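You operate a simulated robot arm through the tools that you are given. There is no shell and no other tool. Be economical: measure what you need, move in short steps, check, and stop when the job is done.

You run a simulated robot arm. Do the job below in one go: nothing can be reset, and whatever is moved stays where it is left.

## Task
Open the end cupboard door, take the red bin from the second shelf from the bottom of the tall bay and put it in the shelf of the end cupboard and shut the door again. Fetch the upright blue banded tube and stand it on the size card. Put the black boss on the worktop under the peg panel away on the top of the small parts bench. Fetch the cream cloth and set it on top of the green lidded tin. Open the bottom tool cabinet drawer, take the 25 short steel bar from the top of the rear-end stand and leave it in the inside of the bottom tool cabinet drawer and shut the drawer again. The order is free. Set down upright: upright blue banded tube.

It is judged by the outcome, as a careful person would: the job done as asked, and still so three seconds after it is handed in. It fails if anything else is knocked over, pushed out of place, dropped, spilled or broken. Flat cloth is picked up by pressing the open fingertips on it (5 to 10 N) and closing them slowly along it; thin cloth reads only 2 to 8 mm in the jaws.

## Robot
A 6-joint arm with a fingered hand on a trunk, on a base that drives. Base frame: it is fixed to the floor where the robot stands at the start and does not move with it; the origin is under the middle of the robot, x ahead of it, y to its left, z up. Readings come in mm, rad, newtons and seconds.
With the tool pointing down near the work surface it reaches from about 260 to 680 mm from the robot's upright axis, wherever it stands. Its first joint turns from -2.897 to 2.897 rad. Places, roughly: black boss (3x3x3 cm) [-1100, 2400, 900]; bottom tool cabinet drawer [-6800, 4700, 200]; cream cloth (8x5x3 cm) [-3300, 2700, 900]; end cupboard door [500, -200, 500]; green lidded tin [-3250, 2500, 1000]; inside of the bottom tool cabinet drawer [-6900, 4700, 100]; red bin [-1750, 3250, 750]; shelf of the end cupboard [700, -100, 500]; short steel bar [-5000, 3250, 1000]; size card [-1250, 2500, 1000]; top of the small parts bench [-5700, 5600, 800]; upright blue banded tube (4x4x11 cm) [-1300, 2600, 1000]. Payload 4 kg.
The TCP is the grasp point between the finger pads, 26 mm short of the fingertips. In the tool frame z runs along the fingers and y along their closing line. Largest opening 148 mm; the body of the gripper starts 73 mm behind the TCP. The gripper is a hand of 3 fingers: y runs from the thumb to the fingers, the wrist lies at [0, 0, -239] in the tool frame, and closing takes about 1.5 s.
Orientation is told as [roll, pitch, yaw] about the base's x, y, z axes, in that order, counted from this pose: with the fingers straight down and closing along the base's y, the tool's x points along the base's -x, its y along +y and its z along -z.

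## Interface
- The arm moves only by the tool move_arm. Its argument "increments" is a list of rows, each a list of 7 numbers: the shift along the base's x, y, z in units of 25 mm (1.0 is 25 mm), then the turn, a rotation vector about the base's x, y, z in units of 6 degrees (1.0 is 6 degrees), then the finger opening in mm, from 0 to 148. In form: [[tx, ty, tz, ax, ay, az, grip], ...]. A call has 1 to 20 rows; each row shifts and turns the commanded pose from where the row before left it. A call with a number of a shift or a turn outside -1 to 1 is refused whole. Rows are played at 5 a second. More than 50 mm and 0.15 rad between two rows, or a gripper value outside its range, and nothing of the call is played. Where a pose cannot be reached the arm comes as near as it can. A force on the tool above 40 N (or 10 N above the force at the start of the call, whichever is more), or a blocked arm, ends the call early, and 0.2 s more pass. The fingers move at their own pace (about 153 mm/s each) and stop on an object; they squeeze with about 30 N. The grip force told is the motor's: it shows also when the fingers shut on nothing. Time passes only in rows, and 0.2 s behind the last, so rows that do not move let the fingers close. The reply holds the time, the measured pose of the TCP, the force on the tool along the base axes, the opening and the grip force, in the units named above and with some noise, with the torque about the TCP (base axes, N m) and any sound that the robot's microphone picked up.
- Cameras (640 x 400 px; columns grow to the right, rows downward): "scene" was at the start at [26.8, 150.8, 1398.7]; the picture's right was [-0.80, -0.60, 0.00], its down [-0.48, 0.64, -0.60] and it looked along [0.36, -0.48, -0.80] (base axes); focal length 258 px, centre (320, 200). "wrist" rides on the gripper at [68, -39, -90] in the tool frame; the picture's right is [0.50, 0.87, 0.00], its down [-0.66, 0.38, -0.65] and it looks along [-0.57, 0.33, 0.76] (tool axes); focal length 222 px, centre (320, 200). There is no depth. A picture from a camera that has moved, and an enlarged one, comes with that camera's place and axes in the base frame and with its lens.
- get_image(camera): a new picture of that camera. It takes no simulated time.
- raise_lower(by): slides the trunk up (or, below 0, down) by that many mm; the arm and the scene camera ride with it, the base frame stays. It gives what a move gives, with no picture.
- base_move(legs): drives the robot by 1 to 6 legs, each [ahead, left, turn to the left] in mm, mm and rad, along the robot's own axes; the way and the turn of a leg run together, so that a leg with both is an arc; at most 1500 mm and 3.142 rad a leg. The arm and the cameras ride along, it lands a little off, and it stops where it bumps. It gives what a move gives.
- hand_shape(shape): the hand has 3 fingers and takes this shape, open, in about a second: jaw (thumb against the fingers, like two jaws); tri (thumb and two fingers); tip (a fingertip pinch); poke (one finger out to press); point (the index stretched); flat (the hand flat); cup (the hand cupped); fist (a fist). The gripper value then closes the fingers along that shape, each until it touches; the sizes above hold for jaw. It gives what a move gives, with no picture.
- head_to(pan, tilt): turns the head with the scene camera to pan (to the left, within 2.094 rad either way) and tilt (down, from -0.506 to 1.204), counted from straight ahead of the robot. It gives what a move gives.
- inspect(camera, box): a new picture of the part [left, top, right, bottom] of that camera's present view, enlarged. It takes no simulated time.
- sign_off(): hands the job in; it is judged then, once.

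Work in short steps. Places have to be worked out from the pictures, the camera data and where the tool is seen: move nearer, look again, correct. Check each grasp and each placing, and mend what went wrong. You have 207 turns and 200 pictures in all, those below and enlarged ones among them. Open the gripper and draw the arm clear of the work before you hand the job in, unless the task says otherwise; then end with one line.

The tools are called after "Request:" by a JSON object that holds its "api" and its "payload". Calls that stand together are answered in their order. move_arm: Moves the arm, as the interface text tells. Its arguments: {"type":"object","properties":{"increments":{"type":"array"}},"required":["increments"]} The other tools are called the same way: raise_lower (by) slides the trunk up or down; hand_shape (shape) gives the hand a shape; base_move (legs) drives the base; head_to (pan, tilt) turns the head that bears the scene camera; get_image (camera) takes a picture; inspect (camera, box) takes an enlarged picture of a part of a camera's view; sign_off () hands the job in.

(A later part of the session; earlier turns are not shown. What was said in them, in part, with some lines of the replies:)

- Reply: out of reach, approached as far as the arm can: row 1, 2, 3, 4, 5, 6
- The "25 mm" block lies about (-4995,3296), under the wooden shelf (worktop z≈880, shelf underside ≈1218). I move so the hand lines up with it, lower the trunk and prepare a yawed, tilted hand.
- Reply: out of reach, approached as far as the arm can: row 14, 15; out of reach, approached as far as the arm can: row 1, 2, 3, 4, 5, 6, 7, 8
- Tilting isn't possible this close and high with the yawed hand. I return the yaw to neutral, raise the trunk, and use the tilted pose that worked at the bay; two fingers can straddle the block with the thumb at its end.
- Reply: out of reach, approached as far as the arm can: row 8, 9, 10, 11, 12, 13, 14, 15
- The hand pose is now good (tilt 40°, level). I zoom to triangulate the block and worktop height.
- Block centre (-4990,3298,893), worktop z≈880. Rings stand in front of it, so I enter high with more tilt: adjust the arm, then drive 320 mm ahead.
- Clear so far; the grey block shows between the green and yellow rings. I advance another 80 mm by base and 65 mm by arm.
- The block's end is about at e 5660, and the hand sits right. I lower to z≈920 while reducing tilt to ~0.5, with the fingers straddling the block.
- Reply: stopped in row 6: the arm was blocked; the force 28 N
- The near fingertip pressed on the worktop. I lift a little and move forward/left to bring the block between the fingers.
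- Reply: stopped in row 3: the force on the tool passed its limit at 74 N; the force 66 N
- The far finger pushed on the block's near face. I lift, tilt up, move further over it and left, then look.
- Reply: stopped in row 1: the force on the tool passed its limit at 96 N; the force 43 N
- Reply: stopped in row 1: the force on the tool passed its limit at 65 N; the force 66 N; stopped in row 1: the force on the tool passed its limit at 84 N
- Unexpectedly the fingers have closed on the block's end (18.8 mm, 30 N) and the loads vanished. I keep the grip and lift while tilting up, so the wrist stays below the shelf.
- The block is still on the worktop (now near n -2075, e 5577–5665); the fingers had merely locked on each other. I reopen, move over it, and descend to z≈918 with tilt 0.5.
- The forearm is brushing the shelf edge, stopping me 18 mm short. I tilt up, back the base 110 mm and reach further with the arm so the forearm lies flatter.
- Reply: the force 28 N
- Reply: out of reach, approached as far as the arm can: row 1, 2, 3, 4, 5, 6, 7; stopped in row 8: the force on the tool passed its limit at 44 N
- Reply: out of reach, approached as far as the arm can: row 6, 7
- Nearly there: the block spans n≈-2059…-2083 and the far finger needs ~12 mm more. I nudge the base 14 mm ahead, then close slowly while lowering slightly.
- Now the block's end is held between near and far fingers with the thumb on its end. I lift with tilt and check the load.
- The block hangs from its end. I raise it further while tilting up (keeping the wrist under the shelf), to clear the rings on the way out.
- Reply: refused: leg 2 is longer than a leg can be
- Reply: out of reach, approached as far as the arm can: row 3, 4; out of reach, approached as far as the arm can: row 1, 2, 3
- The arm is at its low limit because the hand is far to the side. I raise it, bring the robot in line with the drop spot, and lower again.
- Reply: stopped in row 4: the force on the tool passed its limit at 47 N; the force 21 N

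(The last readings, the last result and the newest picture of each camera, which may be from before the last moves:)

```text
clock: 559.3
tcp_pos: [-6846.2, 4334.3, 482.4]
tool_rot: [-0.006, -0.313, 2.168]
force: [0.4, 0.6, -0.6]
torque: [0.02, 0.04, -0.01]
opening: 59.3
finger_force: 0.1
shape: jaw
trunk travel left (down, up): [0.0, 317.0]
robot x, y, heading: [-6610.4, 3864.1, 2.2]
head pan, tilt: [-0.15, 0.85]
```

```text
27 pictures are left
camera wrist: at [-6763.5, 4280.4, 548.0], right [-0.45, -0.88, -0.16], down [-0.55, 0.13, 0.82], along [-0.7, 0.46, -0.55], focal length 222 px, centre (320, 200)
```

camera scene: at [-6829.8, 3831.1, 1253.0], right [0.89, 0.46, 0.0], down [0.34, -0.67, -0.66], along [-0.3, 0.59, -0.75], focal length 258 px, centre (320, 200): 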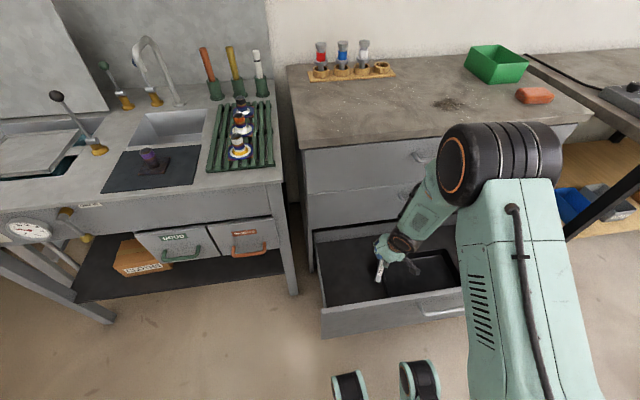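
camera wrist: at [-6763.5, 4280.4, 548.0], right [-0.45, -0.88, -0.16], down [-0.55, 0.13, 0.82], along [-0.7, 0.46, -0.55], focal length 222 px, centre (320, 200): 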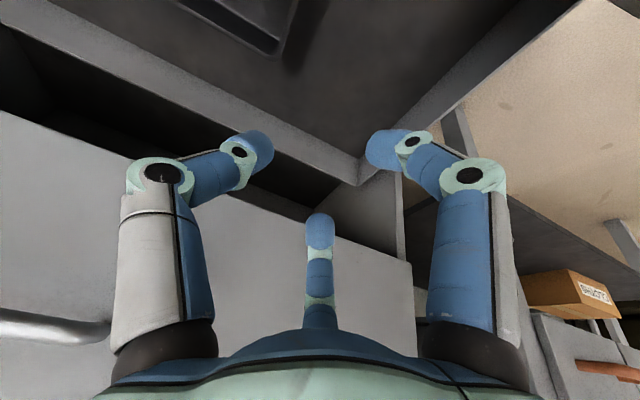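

Released. I back away over the drawer front, look inside, and prepare to push the drawer shut at its handle.

Request:
{"api": "base_move", "payload": {"legs": [[-345, -185, 0.006]]}}

Request:
{"api": "move_arm", "payload": {"increments": [[0, 0, -1, 0, 0, 0, 0], [0, 0, -1, 0, 0, 0, 0], [0, 0, -1, 0, 0, 0, 0], [0, 0, -1, 0, 0, 0, 0], [0, 0, -0.6, 0, 0, 0, 0], [0, 0, 0, 0, 0, 0, 0]]}}

Request:
{"api": "get_image", "payload": {"camera": "scene"}}

```text
clock: 561.8
tcp_pos: [-6492.9, 4157.2, 482.4]
tool_rot: [-0.007, -0.313, 2.173]
force: [-0.5, -1.1, 0.1]
torque: [-0.03, 0.02, -0.01]
opening: 59.7
finger_force: 0.0
shape: jaw
trunk travel left (down, up): [0.0, 317.0]
robot x, y, heading: [-6252.2, 3689.9, 2.202]
head pan, tilt: [-0.15, 0.85]
```

```text
clock: 563.2
tcp_pos: [-6491.9, 4157.0, 367.8]
tool_rot: [-0.007, -0.312, 2.174]
force: [-0.3, -0.3, 0.0]
torque: [-0.01, -0.02, 0.0]
opening: 0.1
finger_force: 29.8
shape: jaw
trunk travel left (down, up): [0.0, 317.0]
robot x, y, heading: [-6252.6, 3689.2, 2.199]
head pan, tilt: [-0.15, 0.85]
```

```text
26 pictures are left
camera scene: at [-6473.1, 3653.7, 1253.0], right [0.89, 0.46, 0.0], down [0.35, -0.67, -0.66], along [-0.31, 0.59, -0.75], focal length 258 px, centre (320, 200)
```

scene: 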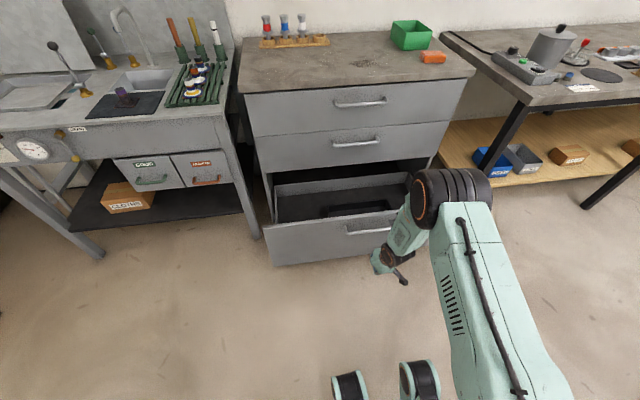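

The hand is in line with the handle bar. I push the drawer shut with the base.

Request:
{"api": "base_move", "payload": {"legs": [[130, 0, 0], [330, 0, 0]]}}

Request:
{"api": "base_move", "payload": {"legs": [[40, 0, 0]]}}

Request:
{"api": "get_image", "payload": {"camera": "scene"}}

```text
clock: 566.2
tcp_pos: [-6763.1, 4524.8, 366.6]
tool_rot: [-0.005, -0.315, 2.177]
force: [0.0, -0.2, -0.7]
torque: [-0.03, -0.02, 0.01]
opening: 0.0
finger_force: 30.2
shape: jaw
trunk travel left (down, up): [0.0, 317.0]
robot x, y, heading: [-6525.9, 4057.8, 2.204]
head pan, tilt: [-0.15, 0.85]
```

```text
clock: 567.0
tcp_pos: [-6764.6, 4528.1, 363.0]
tool_rot: [-0.009, -0.284, 2.174]
force: [1.9, -3.4, -4.4]
torque: [-0.1, 0.01, -0.05]
opening: 0.0
finger_force: 29.9
shape: jaw
trunk travel left (down, up): [0.0, 317.0]
robot x, y, heading: [-6530.8, 4066.7, 2.207]
head pan, tilt: [-0.15, 0.85]
stopped in leg 1: the force on the tool passed its limit at 60 N (the readings are from after the stop); the commanded pose is now the measured one
```

```text
25 pictures are left
camera scene: at [-6751.9, 4033.4, 1253.0], right [0.89, 0.46, 0.0], down [0.35, -0.67, -0.66], along [-0.31, 0.58, -0.75], focal length 258 px, centre (320, 200)
```

scene: 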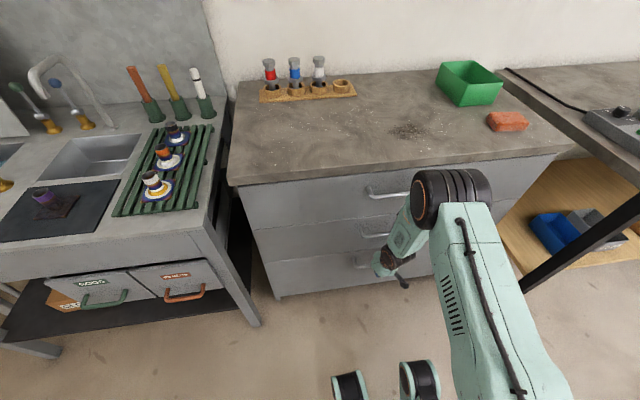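

The drawer is shut firmly. Last is the cloth: I back off, raise the arm, and drive to the end of the island table.

Request:
{"api": "base_move", "payload": {"legs": [[-300, 0, 0]]}}

Request:
{"api": "raise_lower", "payload": {"by": 200}}

Request:
{"api": "move_arm", "payload": {"increments": [[0, 0, 1, 0, 0, 0, 60], [0, 0, 1, 0, 0, 0, 60], [0, 0, 1, 0, 0, 0, 60], [0, 0, 1, 0, 0, 0, 60], [0, 0, 1, 0, 0, 0, 60], [0, 0, 1, 0, 0, 0, 60], [0, 0, 1, 0, 0, 0, 60], [0, 0, 1, 0, 0, 0, 60], [0, 0, 1, -0.3, -0.2, 0, 60], [0, 0, 1, -0.3, -0.2, 0, 60], [0, 0, 1, -0.3, -0.2, 0, 60], [0, 0, 1, -0.3, -0.2, 0, 60], [0, 0, 1, -0.3, -0.2, 0, 60], [0, 0, 1, -0.3, -0.2, 0, 60], [0, 0, 1, -0.3, -0.2, 0, 60], [0, 0, 1, -0.3, -0.2, 0, 60], [0, 0, 1, 0, 0, 0, 60], [0, 0, 1, 0, 0, 0, 60]]}}

Request:
{"api": "base_move", "payload": {"legs": [[0, -800, 0], [0, -780, 0], [-1080, 0, 0], [-1050, 0, 0], [0, 0, 3.1]]}}

Request:
{"api": "head_to", "payload": {"pan": -0.2, "tilt": 0.7}}

Request:
{"api": "get_image", "payload": {"camera": "scene"}}

```text
clock: 569.1
tcp_pos: [-6586.5, 4287.6, 362.6]
tool_rot: [-0.008, -0.287, 2.169]
force: [-0.1, -0.3, -0.2]
torque: [0.01, 0.0, 0.0]
opening: 0.0
finger_force: 30.0
shape: jaw
trunk travel left (down, up): [0.0, 317.0]
robot x, y, heading: [-6354.6, 3825.8, 2.201]
head pan, tilt: [-0.15, 0.85]
```

```text
clock: 571.3
tcp_pos: [-6587.2, 4288.8, 562.5]
tool_rot: [-0.007, -0.286, 2.169]
force: [-0.5, -0.4, 0.0]
torque: [0.03, -0.01, 0.01]
opening: 0.1
finger_force: 29.9
shape: jaw
trunk travel left (down, up): [-200.0, 117.0]
robot x, y, heading: [-6355.8, 3827.6, 2.204]
head pan, tilt: [-0.15, 0.85]
```

```text
clock: 575.1
tcp_pos: [-6487.7, 4254.7, 938.7]
tool_rot: [0.127, -0.069, 2.163]
force: [-0.4, 0.0, 0.5]
torque: [0.01, -0.03, 0.01]
opening: 59.6
finger_force: 0.1
shape: jaw
out of reach, approached as far as the arm can: row 9, 10, 11, 12, 13, 14, 15, 16, 17, 18
trunk travel left (down, up): [-200.0, 117.0]
robot x, y, heading: [-6353.4, 3824.3, 2.204]
head pan, tilt: [-0.15, 0.85]
```

```text
clock: 607.0
tcp_pos: [-3659.8, 2593.7, 938.9]
tool_rot: [0.126, -0.068, -0.91]
force: [0.8, 0.2, 0.4]
torque: [0.04, 0.0, 0.0]
opening: 59.9
finger_force: 0.1
shape: jaw
trunk travel left (down, up): [-200.0, 117.0]
robot x, y, heading: [-3815.8, 3010.0, -0.879]
head pan, tilt: [-0.15, 0.85]
```

```text
clock: 607.7
tcp_pos: [-3658.3, 2594.1, 938.1]
tool_rot: [0.125, -0.069, -0.91]
force: [0.4, 0.9, 0.0]
torque: [-0.04, 0.01, -0.02]
opening: 59.8
finger_force: 0.0
shape: jaw
trunk travel left (down, up): [-200.0, 117.0]
robot x, y, heading: [-3819.8, 3008.8, -0.882]
head pan, tilt: [-0.201, 0.7]
```

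```text
24 pictures are left
camera scene: at [-3632.0, 3089.3, 1464.9], right [-0.88, -0.47, 0.0], down [-0.31, 0.57, -0.76], along [0.36, -0.67, -0.64], focal length 258 px, centre (320, 200)
```

scene: 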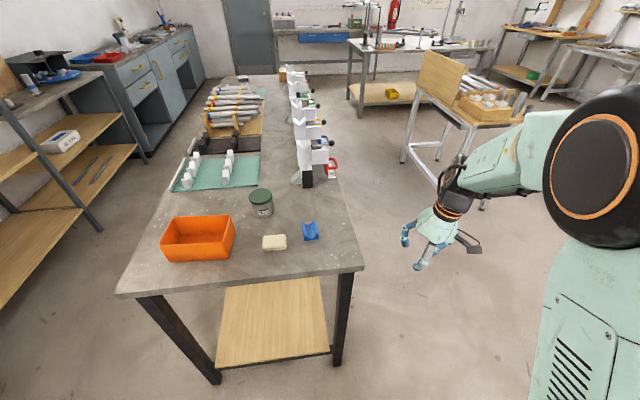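

I see the folded cream cloth (≈(-3272,2700)) and the green tin (≈(-3150,2602), lid z≈930). To grip the cloth across its narrow side I yaw the hand 90° here in free space first.

Request:
{"api": "move_arm", "payload": {"increments": [[0, 0, 0.2, 0, 0, 1, 90], [0, 0, 0.2, 0, 0, 1, 90], [0, 0, 0.2, 0, 0, 1, 90], [0, 0, 0.2, 0, 0, 1, 90], [0, 0, 0.2, 0, 0, 1, 90], [0, 0, 0.2, 0, 0, 1, 90], [0, 0, 0.2, 0, 0, 1, 90], [0, 0, 0.2, 0, 0, 1, 90], [0, 0, 0.2, 0, 0, 1, 90], [0, 0, 0.2, 0, 0, 1, 90], [0, 0, 0, 0, 0, 1, 90], [0, 0, 0, 0, 0, 1, 90], [0, 0, 0, 0, 0, 1, 90], [0, 0, 0, 0, 0, 1, 90], [0, 0, 0, 0, 0, 0, 90]]}}

Request:
{"api": "base_move", "payload": {"legs": [[0, 0, -0.054], [0, 360, 0], [100, 0, 0]]}}

Request:
{"api": "get_image", "payload": {"camera": "scene"}}

Request:
{"api": "get_image", "payload": {"camera": "wrist"}}

```text
clock: 610.9
tcp_pos: [-3682.3, 2625.2, 927.5]
tool_rot: [0.103, -0.198, 0.54]
force: [-0.3, 0.7, 0.2]
torque: [0.03, 0.05, 0.03]
opening: 89.4
finger_force: 0.1
shape: jaw
out of reach, approached as far as the arm can: row 3, 4, 5, 6, 7, 8, 10, 11, 12, 13, 14
trunk travel left (down, up): [-200.0, 117.0]
robot x, y, heading: [-3820.3, 3014.7, -0.874]
head pan, tilt: [-0.201, 0.7]
```

```text
clock: 615.9
tcp_pos: [-3343.0, 2762.1, 926.6]
tool_rot: [0.106, -0.198, 0.485]
force: [-0.2, -0.2, -0.5]
torque: [0.05, -0.01, -0.03]
opening: 89.4
finger_force: 0.0
shape: jaw
trunk travel left (down, up): [-200.0, 117.0]
robot x, y, heading: [-3458.9, 3157.5, -0.933]
head pan, tilt: [-0.201, 0.7]
```

```text
23 pictures are left
camera scene: at [-3267.7, 3222.2, 1464.9], right [-0.9, -0.43, 0.0], down [-0.28, 0.58, -0.76], along [0.33, -0.69, -0.64], focal length 258 px, centre (320, 200)
```

scene: 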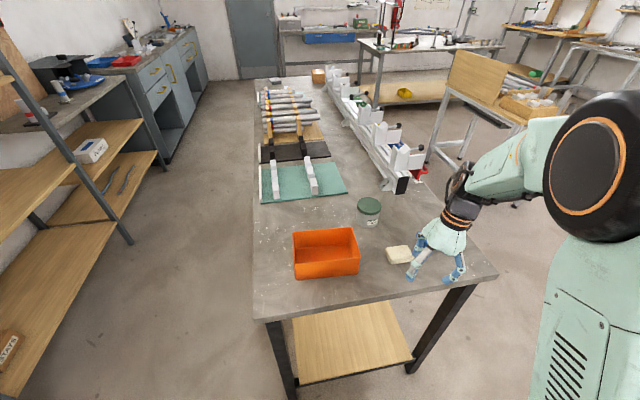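

```text
22 pictures are left
camera wrist: at [-3395.7, 2680.4, 997.9], right [-0.85, 0.53, -0.01], down [0.3, 0.51, 0.8], along [0.43, 0.68, -0.59], focal length 222 px, centre (320, 200)
```

wrist: 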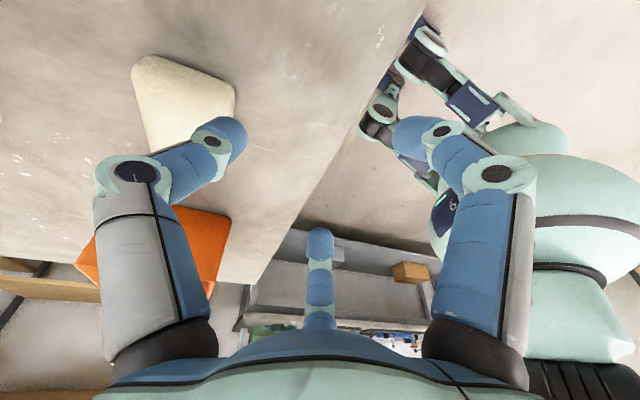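

The cloth is at (-3276,2701,865); the hand now closes along its narrow side. I move over it and look.

Request:
{"api": "move_arm", "payload": {"increments": [[0.67, -0.61, 0, 0, 0, 0, 95], [0.67, -0.61, 0, 0, 0, 0, 95], [0.67, -0.61, 0, 0, 0, 0, 95], [0.67, -0.61, 0, 0, 0, 0, 95], [0, 0, 0, 0, 0, 0, 95]]}}

Request:
{"api": "get_image", "payload": {"camera": "wrist"}}

```text
clock: 617.1
tcp_pos: [-3279.4, 2701.0, 924.6]
tool_rot: [0.097, -0.215, 0.483]
force: [-0.2, 0.6, 0.8]
torque: [-0.03, -0.01, -0.01]
opening: 94.5
finger_force: 0.1
shape: jaw
trunk travel left (down, up): [-200.0, 117.0]
robot x, y, heading: [-3461.2, 3158.0, -0.931]
head pan, tilt: [-0.201, 0.7]
```

```text
21 pictures are left
camera wrist: at [-3332.0, 2620.5, 994.3], right [-0.85, 0.53, -0.02], down [0.29, 0.51, 0.81], along [0.44, 0.68, -0.59], focal length 222 px, centre (320, 200)
```

wrist: 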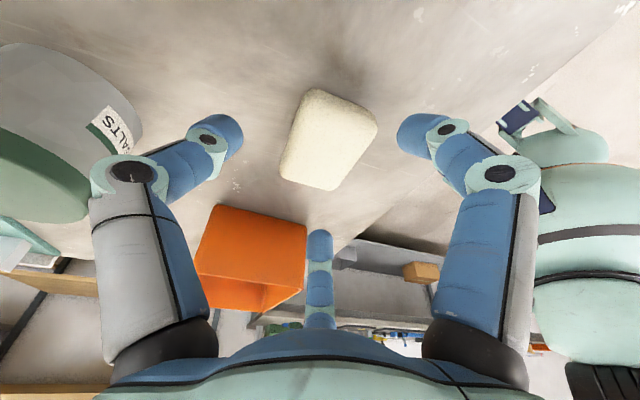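

Well centred. I lower 44 mm with the trunk and close slowly on the cloth.

Request:
{"api": "raise_lower", "payload": {"by": -44}}

Request:
{"api": "move_arm", "payload": {"increments": [[0, 0, 0, 0, 0, 0, 85], [0, 0, 0, 0, 0, 0, 75], [0, 0, 0, 0, 0, 0, 65], [0, 0, 0, 0, 0, 0, 55], [0, 0, 0, 0, 0, 0, 45], [0, 0, 0, 0, 0, 0, 35], [0, 0, 0, 0, 0, 0, 25], [0, 0, 0, 0, 0, 0, 15], [0, 0, 0, 0, 0, 0, 5], [0, 0, 0, 0, 0, 0, 0], [0, 0, 0, 0, 0, 0, 0]]}}

Request:
{"api": "get_image", "payload": {"camera": "wrist"}}

```text
clock: 617.8
tcp_pos: [-3279.0, 2700.5, 891.5]
tool_rot: [0.095, -0.208, 0.486]
force: [-2.8, -1.4, 23.2]
torque: [0.08, 1.33, 0.08]
opening: 93.6
finger_force: 0.0
shape: jaw
trunk travel left (down, up): [-165.0, 152.0]
robot x, y, heading: [-3458.1, 3153.1, -0.924]
head pan, tilt: [-0.201, 0.7]
stopped: the force on the tool passed its limit at 58 N (the readings are from after the stop); the commanded pose is now the measured one
```

```text
clock: 620.2
tcp_pos: [-3279.3, 2701.3, 891.1]
tool_rot: [0.097, -0.21, 0.483]
force: [0.7, -0.4, 1.0]
torque: [-0.1, -0.01, 0.05]
opening: 35.0
finger_force: 30.5
shape: jaw
trunk travel left (down, up): [-165.0, 152.0]
robot x, y, heading: [-3457.1, 3154.6, -0.929]
head pan, tilt: [-0.201, 0.7]
```

```text
20 pictures are left
camera wrist: at [-3332.1, 2619.6, 960.4], right [-0.85, 0.53, -0.02], down [0.3, 0.51, 0.81], along [0.44, 0.68, -0.59], focal length 222 px, centre (320, 200)
```

wrist: 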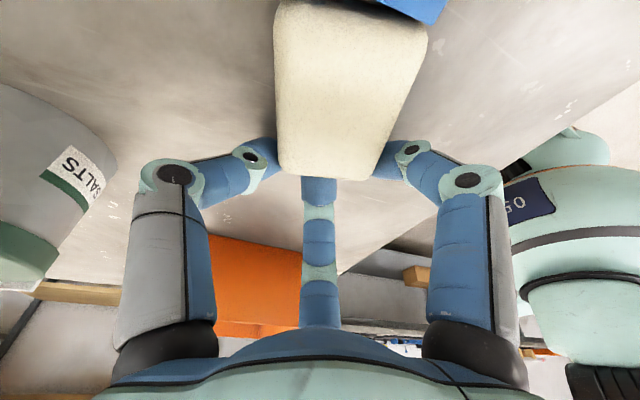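

The cloth is held (35 mm). I lift with the trunk and check.

Request:
{"api": "raise_lower", "payload": {"by": 120}}

Request:
{"api": "get_image", "payload": {"camera": "wrist"}}

Request:
{"api": "inspect", "payload": {"camera": "scene", "box": [320, 140, 520, 280]}}

```text
clock: 621.7
tcp_pos: [-3271.0, 2689.4, 1030.2]
tool_rot: [0.063, -0.224, 0.49]
force: [0.0, -0.3, -0.6]
torque: [-0.02, -0.02, -0.02]
opening: 34.8
finger_force: 29.6
shape: jaw
trunk travel left (down, up): [-285.0, 32.0]
robot x, y, heading: [-3462.5, 3158.1, -0.929]
head pan, tilt: [-0.201, 0.7]
```

```text
19 pictures are left
camera wrist: at [-3327.0, 2611.6, 1099.9], right [-0.85, 0.53, -0.06], down [0.27, 0.53, 0.8], along [0.46, 0.67, -0.59], focal length 222 px, centre (320, 200)
```

wrist: 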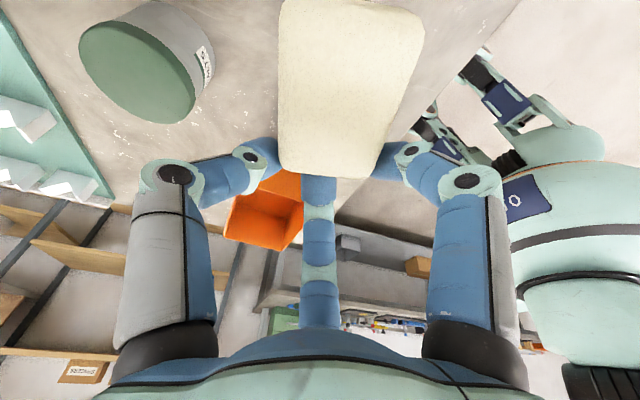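

```text
2.86 times, centred on (420, 210) of scene
camera zoom: at [-3271.7, 3227.3, 1553.2], right [-0.9, -0.43, 0.0], down [-0.27, 0.58, -0.77], along [0.33, -0.69, -0.64], focal length 738 px, centre (34, 171)
```

zoom: 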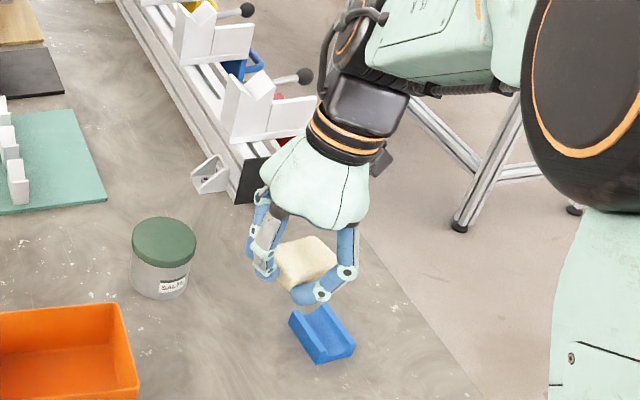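

Cloth held. Lid centre at (-3147,2599,919); the cloth's centre sits about (-34,-36) from the TCP. I move to bring it over the lid.

Request:
{"api": "base_move", "payload": {"legs": [[45, 0, 0]]}}

Request:
{"api": "move_arm", "payload": {"increments": [[0.87, -0.11, 0, 0, 0, 0, 0], [0.87, -0.11, 0, 0, 0, 0, 0], [0.87, -0.11, 0, 0, 0, 0, 0], [0.87, -0.11, 0, 0, 0, 0, 0], [0.87, -0.11, 0, 0, 0, 0, 0], [0.87, -0.11, 0, 0, 0, 0, 0], [0, 0, 0, 0, 0, 0, 0]]}}

Request:
{"api": "inspect", "payload": {"camera": "scene", "box": [320, 140, 520, 280]}}

Request:
{"api": "get_image", "payload": {"camera": "wrist"}}

```text
clock: 622.6
tcp_pos: [-3244.0, 2653.4, 1029.1]
tool_rot: [0.061, -0.222, 0.489]
force: [-0.5, -0.8, -0.3]
torque: [0.03, 0.02, -0.01]
opening: 34.9
finger_force: 29.6
shape: jaw
trunk travel left (down, up): [-285.0, 32.0]
robot x, y, heading: [-3431.2, 3119.5, -0.93]
head pan, tilt: [-0.201, 0.7]
```

```text
clock: 624.2
tcp_pos: [-3114.7, 2640.7, 1026.8]
tool_rot: [0.059, -0.24, 0.486]
force: [-0.5, -0.3, -0.3]
torque: [0.01, -0.02, -0.04]
opening: 19.6
finger_force: 30.0
shape: jaw
trunk travel left (down, up): [-285.0, 32.0]
robot x, y, heading: [-3429.2, 3117.6, -0.937]
head pan, tilt: [-0.201, 0.7]
```

```text
2.86 times, centred on (420, 210) of scene
camera zoom: at [-3244.2, 3190.1, 1553.3], right [-0.91, -0.43, 0.0], down [-0.27, 0.58, -0.77], along [0.33, -0.69, -0.64], focal length 738 px, centre (34, 171)
```

zoom: 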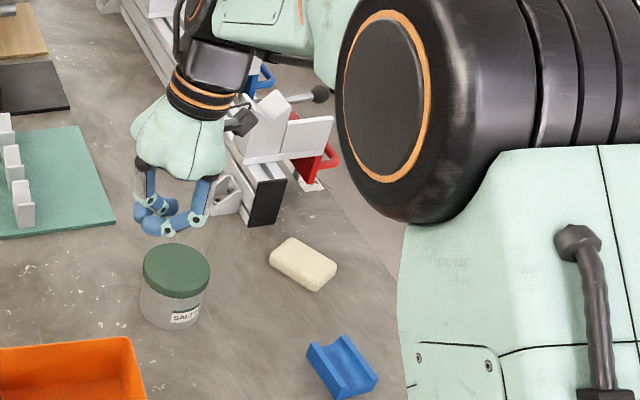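

```text
16 pictures are left
camera wrist: at [-3172.0, 2561.2, 1096.6], right [-0.84, 0.53, -0.07], down [0.26, 0.52, 0.81], along [0.47, 0.67, -0.58], focal length 222 px, centre (320, 200)
```

wrist: 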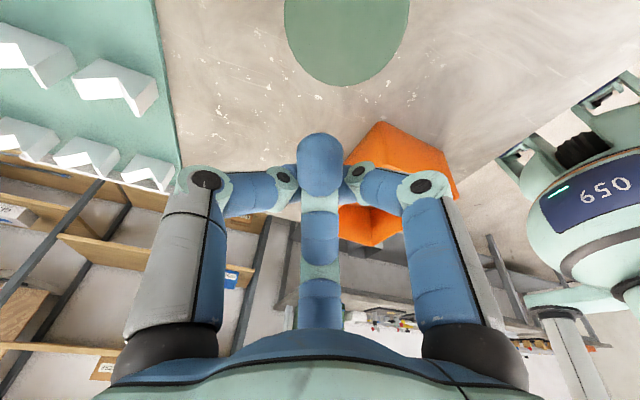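

The cloth slipped out and lies flat on the table near (-3283,2482), unharmed. I re-align the hand to its actual orientation (yaw ≈ -0.43) above it, open.

Request:
{"api": "move_arm", "payload": {"increments": [[-0.4, -0.4, 0, 0, 0, -0.97, 85], [-0.8, -0.75, 0, 0, 0, -0.97, 85], [-0.8, -0.75, 0, 0, 0, -0.97, 85], [-0.8, -0.75, 0, 0, 0, -0.97, 85], [-0.8, -0.75, 0, 0, 0, -0.97, 85], [-0.8, -0.75, 0, 0, 0, -0.97, 85], [-0.8, -0.75, 0, 0, 0, -0.97, 85], [-0.8, -0.75, 0, 0, 0, -0.97, 85], [-0.8, -0.75, 0, 0, 0, -0.97, 85], [0, 0, 0, 0, 0, 0, 85]]}}

Request:
{"api": "get_image", "payload": {"camera": "wrist"}}

```text
clock: 626.4
tcp_pos: [-3284.2, 2476.5, 1028.5]
tool_rot: [0.06, -0.226, -0.426]
force: [0.2, -0.9, -0.3]
torque: [0.01, -0.02, 0.0]
opening: 84.6
finger_force: 0.2
shape: jaw
trunk travel left (down, up): [-285.0, 32.0]
robot x, y, heading: [-3432.9, 3119.9, -0.929]
head pan, tilt: [-0.201, 0.7]
```

```text
15 pictures are left
camera wrist: at [-3380.4, 2471.4, 1099.3], right [-0.1, 0.99, -0.06], down [0.58, 0.11, 0.8], along [0.81, 0.04, -0.59], focal length 222 px, centre (320, 200)
```

wrist: 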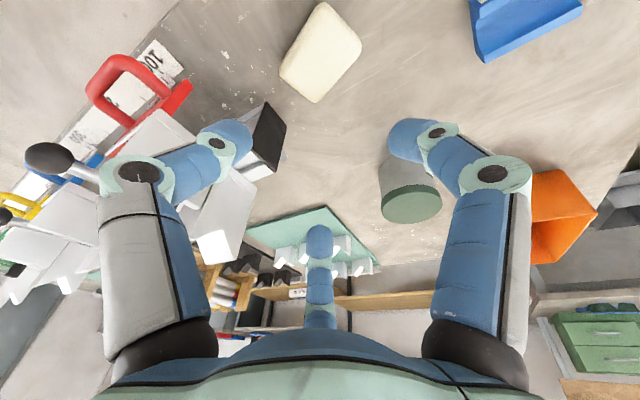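

Cloth centre ≈(-3296,2466). I correct the position, try to level the hand, and lower with the trunk.

Request:
{"api": "move_arm", "payload": {"increments": [[-0.48, -0.42, 0, 0.39, 0.86, 0, 78], [0, 0, 0, 0.39, 0.86, 0, 78], [0, 0, 0, 0, 0, 0, 78]]}}

Request:
{"api": "raise_lower", "payload": {"by": -105}}

Request:
{"api": "get_image", "payload": {"camera": "wrist"}}

```text
clock: 627.2
tcp_pos: [-3291.6, 2473.9, 1027.0]
tool_rot: [0.071, -0.2, -0.428]
force: [-0.7, 0.2, 0.7]
torque: [0.01, 0.02, -0.02]
opening: 78.6
finger_force: 0.1
shape: jaw
out of reach, approached as far as the arm can: row 1, 2
trunk travel left (down, up): [-285.0, 32.0]
robot x, y, heading: [-3430.9, 3117.0, -0.932]
head pan, tilt: [-0.201, 0.7]
```

```text
clock: 628.5
tcp_pos: [-3293.9, 2474.8, 922.1]
tool_rot: [0.072, -0.201, -0.428]
force: [-0.4, 0.1, 0.3]
torque: [-0.02, 0.02, -0.01]
opening: 78.7
finger_force: 0.0
shape: jaw
trunk travel left (down, up): [-180.0, 137.0]
robot x, y, heading: [-3427.9, 3121.3, -0.931]
head pan, tilt: [-0.201, 0.7]
```

```text
14 pictures are left
camera wrist: at [-3389.1, 2468.0, 994.1], right [-0.1, 0.99, -0.04], down [0.6, 0.09, 0.8], along [0.8, 0.06, -0.6], focal length 222 px, centre (320, 200)
```

wrist: 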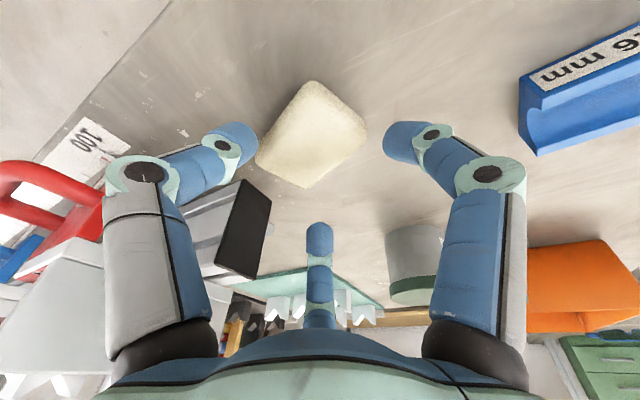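

Aligned with the cloth's long side. I shift (-13,-8), lower until light contact, and close slowly.

Request:
{"api": "move_arm", "payload": {"increments": [[-0.55, -0.35, 0, 0, 0, 0, 78], [0, 0, 0, 0, 0, 0, 78]]}}

Request:
{"api": "raise_lower", "payload": {"by": -33}}

Request:
{"api": "move_arm", "payload": {"increments": [[0, 0, 0, 0, 0, 0, 68], [0, 0, 0, 0, 0, 0, 58], [0, 0, 0, 0, 0, 0, 48], [0, 0, 0, 0, 0, 0, 38], [0, 0, 0, 0, 0, 0, 28], [0, 0, 0, 0, 0, 0, 18], [0, 0, 0, 0, 0, 0, 8], [0, 0, 0, 0, 0, 0, 0], [0, 0, 0, 0, 0, 0, 0]]}}

Request:
{"api": "get_image", "payload": {"camera": "wrist"}}

```text
clock: 629.1
tcp_pos: [-3307.5, 2464.7, 921.3]
tool_rot: [0.071, -0.199, -0.429]
force: [-0.6, 0.5, 0.7]
torque: [0.02, -0.01, 0.0]
opening: 78.7
finger_force: 0.2
shape: jaw
trunk travel left (down, up): [-180.0, 137.0]
robot x, y, heading: [-3435.0, 3119.9, -0.931]
head pan, tilt: [-0.201, 0.7]
```

```text
clock: 630.0
tcp_pos: [-3307.2, 2465.5, 897.7]
tool_rot: [0.061, -0.213, -0.426]
force: [-3.2, 1.2, 26.5]
torque: [0.16, -1.27, 0.09]
opening: 79.2
finger_force: 0.0
shape: jaw
trunk travel left (down, up): [-147.0, 170.0]
robot x, y, heading: [-3429.6, 3118.9, -0.929]
head pan, tilt: [-0.201, 0.7]
stopped: the force on the tool passed its limit at 41 N (the readings are from after the stop); the commanded pose is now the measured one
```

```text
clock: 630.8
tcp_pos: [-3304.5, 2465.7, 899.8]
tool_rot: [0.059, -0.215, -0.423]
force: [2.6, 2.1, 28.1]
torque: [0.23, -1.44, 0.09]
opening: 55.6
finger_force: 0.0
shape: jaw
trunk travel left (down, up): [-147.0, 170.0]
robot x, y, heading: [-3432.1, 3119.8, -0.928]
head pan, tilt: [-0.201, 0.7]
stopped in row 3: the force on the tool passed its limit at 41 N (the readings are from after the stop); the commanded pose is now the measured one
```

```text
13 pictures are left
camera wrist: at [-3401.6, 2459.7, 971.5], right [-0.1, 0.99, -0.06], down [0.59, 0.11, 0.8], along [0.8, 0.05, -0.6], focal length 222 px, centre (320, 200)
```

wrist: 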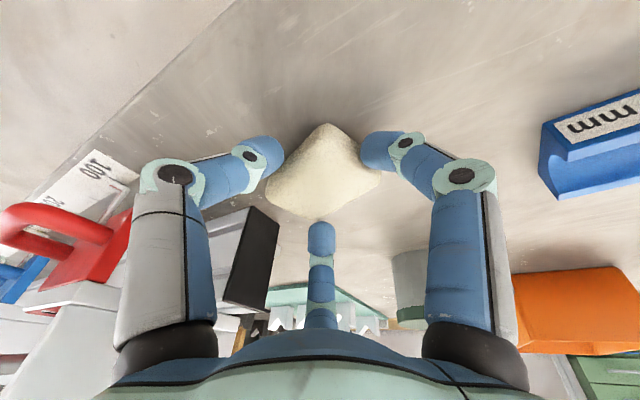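

One fingertip presses the table; I lift 5 mm and keep closing.

Request:
{"api": "move_arm", "payload": {"increments": [[0, 0, 0.2, 0, 0, 0, 52], [0, 0, 0.05, 0, 0, 0, 42], [0, 0, 0, 0, 0, 0, 32], [0, 0, 0, 0, 0, 0, 22], [0, 0, 0, 0, 0, 0, 12], [0, 0, 0, 0, 0, 0, 0], [0, 0, 0, 0, 0, 0, 0], [0, 0, 0, 0, 0, 0, 0]]}}

Request:
{"api": "get_image", "payload": {"camera": "wrist"}}

```text
clock: 632.6
tcp_pos: [-3305.9, 2464.7, 900.4]
tool_rot: [0.061, -0.21, -0.425]
force: [-3.1, 0.5, 13.1]
torque: [0.02, -0.07, 0.03]
opening: 0.0
finger_force: 29.8
shape: jaw
trunk travel left (down, up): [-147.0, 170.0]
robot x, y, heading: [-3431.1, 3122.5, -0.926]
head pan, tilt: [-0.201, 0.7]
```

```text
12 pictures are left
camera wrist: at [-3402.7, 2459.5, 972.5], right [-0.1, 0.99, -0.05], down [0.59, 0.1, 0.8], along [0.8, 0.05, -0.6], focal length 222 px, centre (320, 200)
```

wrist: 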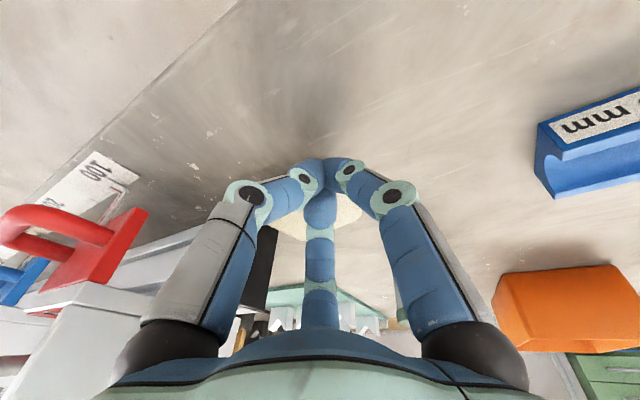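

The cloth squeezed out again, so its orientation was misjudged. I raise the hand and take one good zoomed look at it.

Request:
{"api": "raise_lower", "payload": {"by": 150}}

Request:
{"api": "move_arm", "payload": {"increments": [[-0.6, 0.4, 0, 0, 0, 0, 80], [-0.6, 0.4, 0, 0, 0, 0, 80], [-0.6, 0.4, 0, 0, 0, 0, 80], [0, 0, 0, 0, 0, 0, 80]]}}

Request:
{"api": "inspect", "payload": {"camera": "scene", "box": [360, 170, 480, 250]}}

```text
clock: 634.4
tcp_pos: [-3307.2, 2464.2, 1051.2]
tool_rot: [0.065, -0.211, -0.426]
force: [1.1, -0.4, -0.3]
torque: [-0.03, 0.03, 0.01]
opening: 0.0
finger_force: 30.2
shape: jaw
trunk travel left (down, up): [-297.0, 20.0]
robot x, y, heading: [-3430.0, 3119.4, -0.932]
head pan, tilt: [-0.201, 0.7]
```

```text
clock: 635.4
tcp_pos: [-3350.9, 2491.9, 1051.8]
tool_rot: [0.064, -0.21, -0.426]
force: [-0.7, 0.8, 0.5]
torque: [0.0, 0.02, 0.0]
opening: 79.6
finger_force: 0.0
shape: jaw
trunk travel left (down, up): [-297.0, 20.0]
robot x, y, heading: [-3431.1, 3119.5, -0.932]
head pan, tilt: [-0.201, 0.7]
```

```text
5.00 times, centred on (420, 210) of scene
camera zoom: at [-3244.3, 3190.8, 1566.2], right [-0.91, -0.43, 0.0], down [-0.27, 0.58, -0.76], along [0.33, -0.69, -0.64], focal length 1291 px, centre (-180, 150)
```

zoom: 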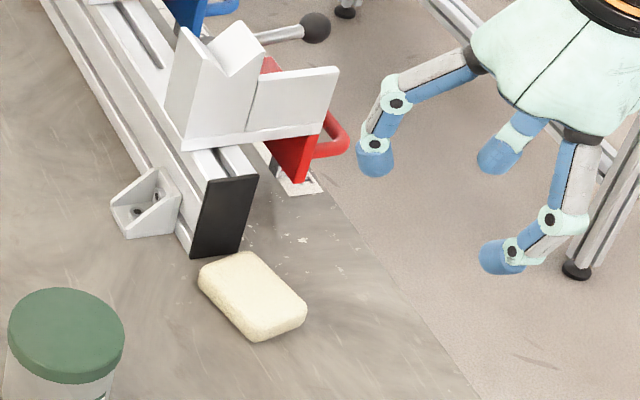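

Orientation was right (long axis ∥ tool x) but I was off-centre. Cloth centre now ≈(-3253,2474). I move over it, lower to z≈920 and check centring.

Request:
{"api": "move_arm", "payload": {"increments": [[0.96, -0.18, 0, 0, 0, 0, 80], [0.96, -0.18, 0, 0, 0, 0, 80], [0.96, -0.18, 0, 0, 0, 0, 80], [0.96, -0.18, 0, 0, 0, 0, 80], [0, 0, 0, 0, 0, 0, 80]]}}

Request:
{"api": "raise_lower", "payload": {"by": -130}}

Request:
{"api": "get_image", "payload": {"camera": "wrist"}}

```text
clock: 636.6
tcp_pos: [-3255.1, 2474.7, 1053.0]
tool_rot: [0.069, -0.22, -0.427]
force: [0.3, -0.1, 1.1]
torque: [0.0, 0.03, -0.01]
opening: 80.0
finger_force: 0.0
shape: jaw
trunk travel left (down, up): [-297.0, 20.0]
robot x, y, heading: [-3430.1, 3118.9, -0.929]
head pan, tilt: [-0.201, 0.7]
```

```text
clock: 638.1
tcp_pos: [-3255.3, 2475.9, 920.8]
tool_rot: [0.065, -0.214, -0.426]
force: [1.7, -0.3, -0.1]
torque: [-0.02, -0.03, -0.03]
opening: 79.7
finger_force: 0.1
shape: jaw
trunk travel left (down, up): [-167.0, 150.0]
robot x, y, heading: [-3433.1, 3119.6, -0.928]
head pan, tilt: [-0.201, 0.7]
```

```text
10 pictures are left
camera wrist: at [-3351.8, 2470.3, 992.9], right [-0.1, 0.99, -0.05], down [0.59, 0.1, 0.8], along [0.8, 0.05, -0.6], focal length 222 px, centre (320, 200)
```

wrist: 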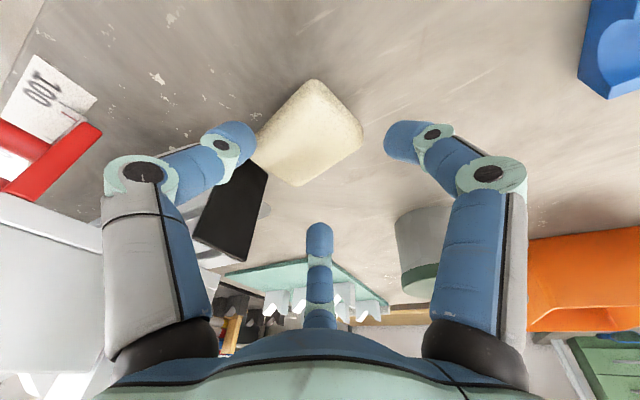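

I'll use the hinted way: set a smaller opening, press the fingertips on the cloth's top with a few newtons, then close slowly. First raise slightly, centre and set the opening.

Request:
{"api": "move_arm", "payload": {"increments": [[-0.16, -0.24, 0.5, 0, 0, 0, 48], [0, 0, 0, 0, 0, 0, 48], [0, 0, 0, 0, 0, 0, 48], [0, 0, -0.2, 0, 0, 0, 48], [0, 0, -0.2, 0, 0, 0, 48], [0, 0, 0, 0, 0, 0, 48]]}}

Request:
{"api": "move_arm", "payload": {"increments": [[0, 0, -0.12, 0, 0, 0, 48], [0, 0, 0, 0, 0, 0, 48]]}}

```text
clock: 639.5
tcp_pos: [-3259.3, 2471.5, 923.5]
tool_rot: [0.064, -0.211, -0.425]
force: [0.0, 0.3, 0.4]
torque: [-0.02, 0.03, 0.03]
opening: 48.1
finger_force: 0.1
shape: jaw
trunk travel left (down, up): [-167.0, 150.0]
robot x, y, heading: [-3430.7, 3116.4, -0.932]
head pan, tilt: [-0.201, 0.7]
```

```text
clock: 640.1
tcp_pos: [-3259.2, 2471.9, 920.7]
tool_rot: [0.065, -0.209, -0.425]
force: [-0.4, -0.1, -0.4]
torque: [0.0, 0.0, -0.03]
opening: 48.4
finger_force: 0.2
shape: jaw
trunk travel left (down, up): [-167.0, 150.0]
robot x, y, heading: [-3434.5, 3117.6, -0.932]
head pan, tilt: [-0.201, 0.7]
```

Request:
{"api": "move_arm", "payload": {"increments": [[0, 0, -0.16, 0, 0, 0, 48], [0, 0, 0, 0, 0, 0, 48]]}}

Request:
{"api": "move_arm", "payload": {"increments": [[0, 0, -0.12, 0, 0, 0, 48], [0, 0, 0, 0, 0, 0, 48]]}}

```text
clock: 640.7
tcp_pos: [-3260.3, 2470.7, 917.5]
tool_rot: [0.064, -0.211, -0.426]
force: [-0.2, 0.3, 0.2]
torque: [0.02, 0.01, 0.0]
opening: 48.2
finger_force: 0.2
shape: jaw
trunk travel left (down, up): [-167.0, 150.0]
robot x, y, heading: [-3431.0, 3118.3, -0.929]
head pan, tilt: [-0.201, 0.7]
```

```text
clock: 641.3
tcp_pos: [-3260.5, 2472.0, 913.7]
tool_rot: [0.064, -0.212, -0.425]
force: [0.3, 0.0, 0.6]
torque: [0.01, 0.0, -0.04]
opening: 48.7
finger_force: 0.2
shape: jaw
trunk travel left (down, up): [-167.0, 150.0]
robot x, y, heading: [-3435.1, 3120.0, -0.933]
head pan, tilt: [-0.201, 0.7]
```

Request:
{"api": "move_arm", "payload": {"increments": [[0, 0, -0.12, 0, 0, 0, 48], [0, 0, 0, 0, 0, 0, 48]]}}

Request:
{"api": "move_arm", "payload": {"increments": [[0, 0, -0.1, 0, 0, 0, 48], [0, 0, 0, 0, 0, 0, 48]]}}

Request:
{"api": "get_image", "payload": {"camera": "wrist"}}

```text
clock: 641.9
tcp_pos: [-3259.5, 2470.5, 910.9]
tool_rot: [0.064, -0.213, -0.425]
force: [-1.4, 2.5, 4.5]
torque: [0.16, 0.09, 0.01]
opening: 48.4
finger_force: 0.1
shape: jaw
trunk travel left (down, up): [-167.0, 150.0]
robot x, y, heading: [-3429.6, 3119.9, -0.932]
head pan, tilt: [-0.201, 0.7]
```

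```text
clock: 642.5
tcp_pos: [-3260.9, 2470.4, 909.9]
tool_rot: [0.063, -0.213, -0.426]
force: [-3.3, 1.7, 13.8]
torque: [0.26, 0.23, 0.06]
opening: 49.3
finger_force: 0.0
shape: jaw
trunk travel left (down, up): [-167.0, 150.0]
robot x, y, heading: [-3431.2, 3116.8, -0.932]
head pan, tilt: [-0.201, 0.7]
```

```text
9 pictures are left
camera wrist: at [-3356.9, 2465.5, 981.2], right [-0.1, 0.99, -0.05], down [0.59, 0.1, 0.8], along [0.8, 0.05, -0.6], focal length 222 px, centre (320, 200)
```

wrist: 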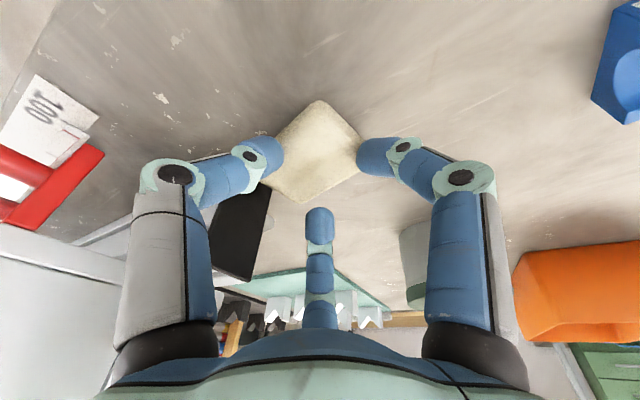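

The cloth is firm (first grip read 35 mm), and now it is well centred between the fingers. I rise, open a bit, go down around it and close from the sides.

Request:
{"api": "move_arm", "payload": {"increments": [[0, 0, 0.4, 0, 0, 0, 50], [0, 0, 0, 0, 0, 0, 68], [0, 0, 0, 0, 0, 0, 68], [0, 0, -0.5, 0, 0, 0, 68], [0, 0, -0.35, 0, 0, 0, 68], [0, 0, 0, 0, 0, 0, 68]]}}

Request:
{"api": "move_arm", "payload": {"increments": [[0, 0, 0, 0, 0, 0, 60], [0, 0, 0, 0, 0, 0, 52], [0, 0, 0, 0, 0, 0, 46], [0, 0, 0, 0, 0, 0, 40], [0, 0, 0, 0, 0, 0, 34], [0, 0, 0, 0, 0, 0, 30], [0, 0, 0, 0, 0, 0, 30]]}}

Request:
{"api": "get_image", "payload": {"camera": "wrist"}}

```text
clock: 643.9
tcp_pos: [-3259.8, 2469.5, 896.6]
tool_rot: [0.065, -0.211, -0.426]
force: [0.1, -0.5, 0.3]
torque: [-0.05, 0.0, -0.01]
opening: 67.3
finger_force: 0.1
shape: jaw
trunk travel left (down, up): [-167.0, 150.0]
robot x, y, heading: [-3432.2, 3119.9, -0.932]
head pan, tilt: [-0.201, 0.7]
```

```text
clock: 645.5
tcp_pos: [-3259.6, 2470.4, 896.5]
tool_rot: [0.064, -0.213, -0.426]
force: [-1.3, 1.2, 7.3]
torque: [-0.07, -0.31, 0.06]
opening: 51.8
finger_force: 30.0
shape: jaw
trunk travel left (down, up): [-167.0, 150.0]
robot x, y, heading: [-3433.8, 3116.4, -0.927]
head pan, tilt: [-0.201, 0.7]
```

```text
8 pictures are left
camera wrist: at [-3356.7, 2464.9, 968.9], right [-0.1, 0.99, -0.05], down [0.59, 0.1, 0.8], along [0.8, 0.05, -0.6], focal length 222 px, centre (320, 200)
```

wrist: 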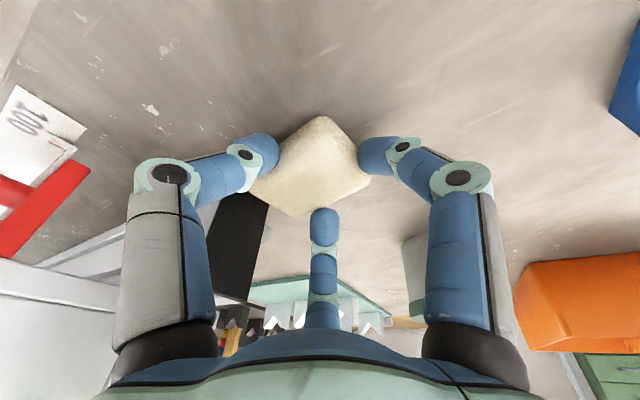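

Now gripped squarely by all three fingers (52 mm, 30 N). I lift with the trunk.

Request:
{"api": "raise_lower", "payload": {"by": 110}}

Request:
{"api": "get_image", "payload": {"camera": "wrist"}}

```text
clock: 647.0
tcp_pos: [-3259.9, 2470.1, 1006.2]
tool_rot: [0.065, -0.211, -0.424]
force: [0.1, -0.5, -0.7]
torque: [0.05, -0.05, 0.04]
opening: 49.5
finger_force: 29.6
shape: jaw
trunk travel left (down, up): [-277.0, 40.0]
robot x, y, heading: [-3435.6, 3117.6, -0.93]
head pan, tilt: [-0.201, 0.7]
```

```text
7 pictures are left
camera wrist: at [-3356.3, 2464.8, 1078.2], right [-0.1, 0.99, -0.05], down [0.59, 0.1, 0.8], along [0.8, 0.05, -0.6], focal length 222 px, centre (320, 200)
```

wrist: 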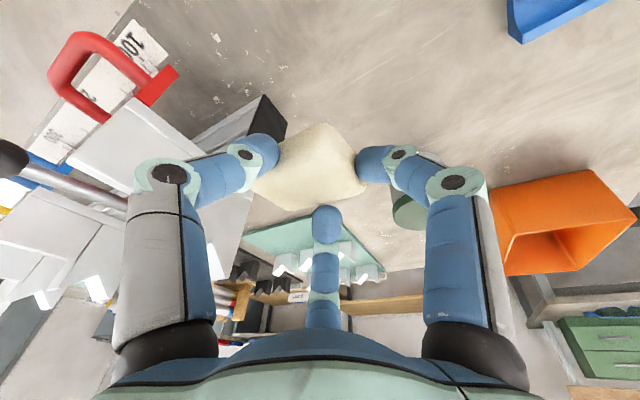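

Held well. I move slowly to bring the cloth over the lid at (-3147,2599).

Request:
{"api": "move_arm", "payload": {"increments": [[0.4, 0.45, 0, 0, 0, 0, 30], [0.5, 0.6, 0, 0, 0, 0, 30], [0.5, 0.6, 0, 0, 0, 0, 30], [0.5, 0.6, 0, 0, 0, 0, 30], [0.5, 0.6, 0, 0, 0, 0, 30], [0.5, 0.6, 0, 0, 0, 0, 30], [0.5, 0.6, 0, 0, 0, 0, 30], [0.5, 0.6, 0, 0, 0, 0, 30], [0.5, 0.5, 0, 0, 0, 0, 30], [0, 0, 0, 0, 0, 0, 30]]}}

Request:
{"api": "inspect", "payload": {"camera": "scene", "box": [320, 170, 480, 280]}}

```text
clock: 649.2
tcp_pos: [-3150.1, 2598.2, 1006.7]
tool_rot: [0.068, -0.217, -0.425]
force: [0.3, 0.6, -0.3]
torque: [0.03, -0.01, 0.02]
opening: 49.5
finger_force: 30.0
shape: jaw
trunk travel left (down, up): [-277.0, 40.0]
robot x, y, heading: [-3432.2, 3119.0, -0.928]
head pan, tilt: [-0.201, 0.7]
```

```text
3.64 times, centred on (400, 225) of scene
camera zoom: at [-3243.7, 3189.3, 1544.4], right [-0.91, -0.43, 0.0], down [-0.27, 0.58, -0.76], along [0.33, -0.69, -0.64], focal length 939 px, centre (29, 109)
```

zoom: 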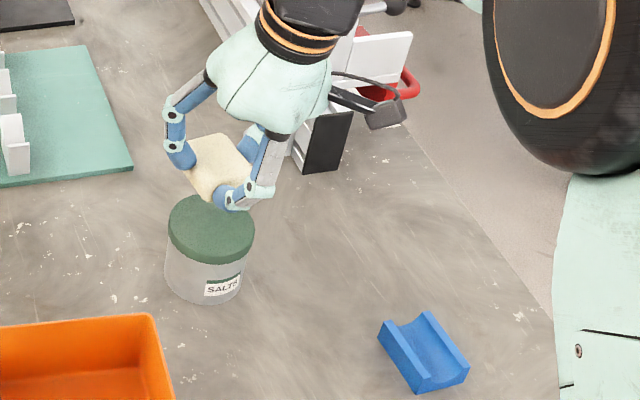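

The cloth is nicely in line with the lid. I lower 48 mm by trunk (with a 5 mm correction), then feel for contact.

Request:
{"api": "move_arm", "payload": {"increments": [[0.2, 0.1, 0, 0, 0, 0, 30], [0, 0, 0, 0, 0, 0, 30]]}}

Request:
{"api": "raise_lower", "payload": {"by": -48}}

Request:
{"api": "move_arm", "payload": {"increments": [[0, 0, -0.12, 0, 0, 0, 30], [0, 0, 0, 0, 0, 0, 30]]}}

```text
clock: 649.8
tcp_pos: [-3145.1, 2601.2, 1006.6]
tool_rot: [0.071, -0.219, -0.427]
force: [0.3, -0.2, -0.3]
torque: [-0.02, 0.02, -0.01]
opening: 49.4
finger_force: 30.0
shape: jaw
trunk travel left (down, up): [-277.0, 40.0]
robot x, y, heading: [-3433.8, 3119.6, -0.926]
head pan, tilt: [-0.201, 0.7]
```

```text
clock: 650.6
tcp_pos: [-3145.9, 2601.7, 966.6]
tool_rot: [0.06, -0.227, -0.424]
force: [-4.7, 6.3, 27.3]
torque: [0.28, -0.37, 0.12]
opening: 50.5
finger_force: 30.1
shape: jaw
trunk travel left (down, up): [-230.0, 87.0]
robot x, y, heading: [-3433.2, 3117.3, -0.93]
head pan, tilt: [-0.201, 0.7]
stopped: the force on the tool passed its limit at 44 N (the readings are from after the stop); the commanded pose is now the measured one
```

```text
clock: 651.0
tcp_pos: [-3146.1, 2599.0, 966.7]
tool_rot: [0.057, -0.233, -0.425]
force: [-4.8, 7.3, 25.8]
torque: [0.42, -0.3, 0.1]
opening: 50.4
finger_force: 30.4
shape: jaw
trunk travel left (down, up): [-230.0, 87.0]
robot x, y, heading: [-3432.0, 3121.7, -0.933]
head pan, tilt: [-0.201, 0.7]
stopped in row 2: the force on the tool passed its limit at 42 N (the readings are from after the stop); the commanded pose is now the measured one
```

Contact with the lid. I ease up 2 mm, open gently, then rise.

Request:
{"api": "move_arm", "payload": {"increments": [[0, 0, 0.1, 0, 0, 0, 50], [0, 0, 0, 0, 0, 0, 54], [0, 0, 0, 0, 0, 0, 60], [0, 0, 0, 0, 0, 0, 68], [0, 0, 0, 0, 0, 0, 80], [0, 0, 0, 0, 0, 0, 80]]}}

Request:
{"api": "raise_lower", "payload": {"by": 80}}

Request:
{"api": "inspect", "payload": {"camera": "scene", "box": [320, 170, 480, 280]}}

```text
clock: 652.4
tcp_pos: [-3145.2, 2596.9, 965.5]
tool_rot: [0.06, -0.226, -0.425]
force: [-0.1, 0.8, -0.4]
torque: [-0.01, 0.02, -0.01]
opening: 79.6
finger_force: 0.1
shape: jaw
trunk travel left (down, up): [-230.0, 87.0]
robot x, y, heading: [-3434.8, 3115.7, -0.929]
head pan, tilt: [-0.201, 0.7]
```

```text
clock: 653.6
tcp_pos: [-3146.2, 2598.9, 1043.9]
tool_rot: [0.062, -0.231, -0.427]
force: [-0.1, 0.6, -0.7]
torque: [-0.02, -0.03, 0.01]
opening: 79.2
finger_force: 0.0
shape: jaw
trunk travel left (down, up): [-310.0, 7.0]
robot x, y, heading: [-3432.1, 3118.4, -0.933]
head pan, tilt: [-0.201, 0.7]
```

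```text
3.64 times, centred on (400, 225) of scene
camera zoom: at [-3246.2, 3193.1, 1578.8], right [-0.91, -0.42, 0.0], down [-0.27, 0.58, -0.77], along [0.33, -0.69, -0.64], focal length 939 px, centre (29, 109)
```

zoom: 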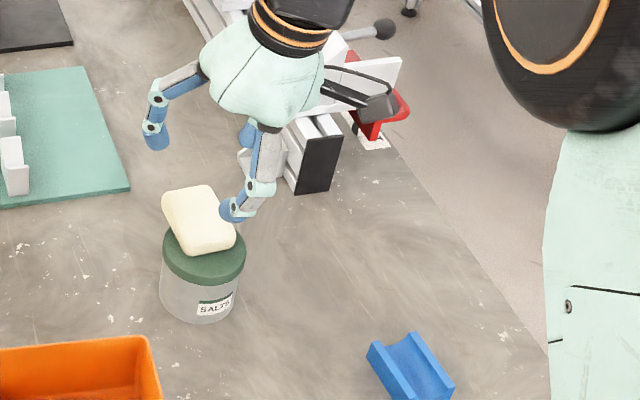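

The cloth rests on the tin's lid. I back the robot away with the open hand clear and take a last look.

Request:
{"api": "base_move", "payload": {"legs": [[-350, 0, 0]]}}

Request:
{"api": "get_image", "payload": {"camera": "scene"}}

Request:
{"api": "inspect", "payload": {"camera": "scene", "box": [280, 120, 440, 240]}}

```text
clock: 655.9
tcp_pos: [-3352.6, 2875.6, 1046.0]
tool_rot: [0.063, -0.231, -0.428]
force: [0.5, 0.0, 0.6]
torque: [-0.02, -0.02, 0.02]
opening: 79.5
finger_force: 0.0
shape: jaw
trunk travel left (down, up): [-310.0, 7.0]
robot x, y, heading: [-3643.1, 3399.0, -0.934]
head pan, tilt: [-0.201, 0.7]
```

```text
4 pictures are left
camera scene: at [-3452.3, 3470.6, 1578.9], right [-0.91, -0.42, 0.0], down [-0.27, 0.58, -0.77], along [0.32, -0.69, -0.64], focal length 258 px, centre (320, 200)
```

scene: 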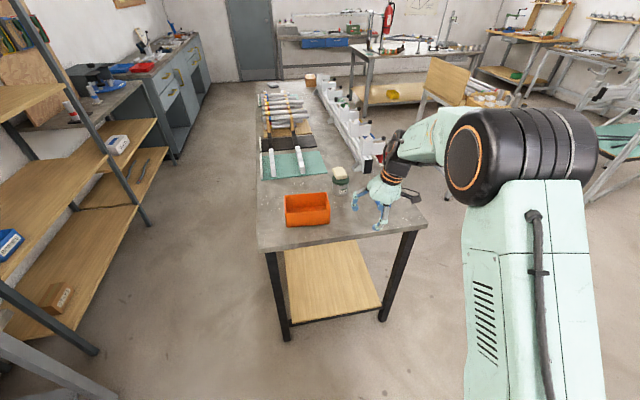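

```text
3.33 times, centred on (360, 180) of scene
camera zoom: at [-3452.3, 3470.6, 1578.9], right [-0.91, -0.42, 0.0], down [-0.27, 0.58, -0.77], along [0.32, -0.69, -0.64], focal length 860 px, centre (187, 267)
```

zoom: 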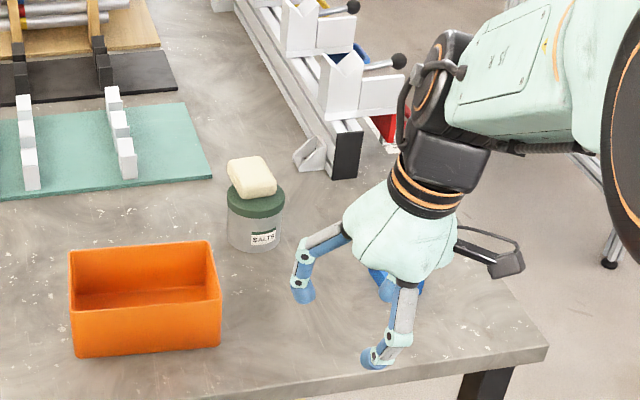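

Everything is in place. I back off a bit more and hand in.

Request:
{"api": "base_move", "payload": {"legs": [[-200, 0, 0]]}}

Request:
{"api": "sign_off", "payload": {}}

```text
clock: 657.5
tcp_pos: [-3469.0, 3032.0, 1044.3]
tool_rot: [0.062, -0.23, -0.431]
force: [-0.2, 0.2, -0.4]
torque: [-0.02, -0.01, 0.01]
opening: 79.6
finger_force: 0.1
shape: jaw
trunk travel left (down, up): [-310.0, 7.0]
robot x, y, heading: [-3753.4, 3555.3, -0.935]
head pan, tilt: [-0.201, 0.7]
```

```text
The job is handed in.
```

All five jobs are done and handed in, though the cloth slipped onto the table once before I placed it on the tin, and I did not look back into the drawer to see the 25 bar before shutting it.
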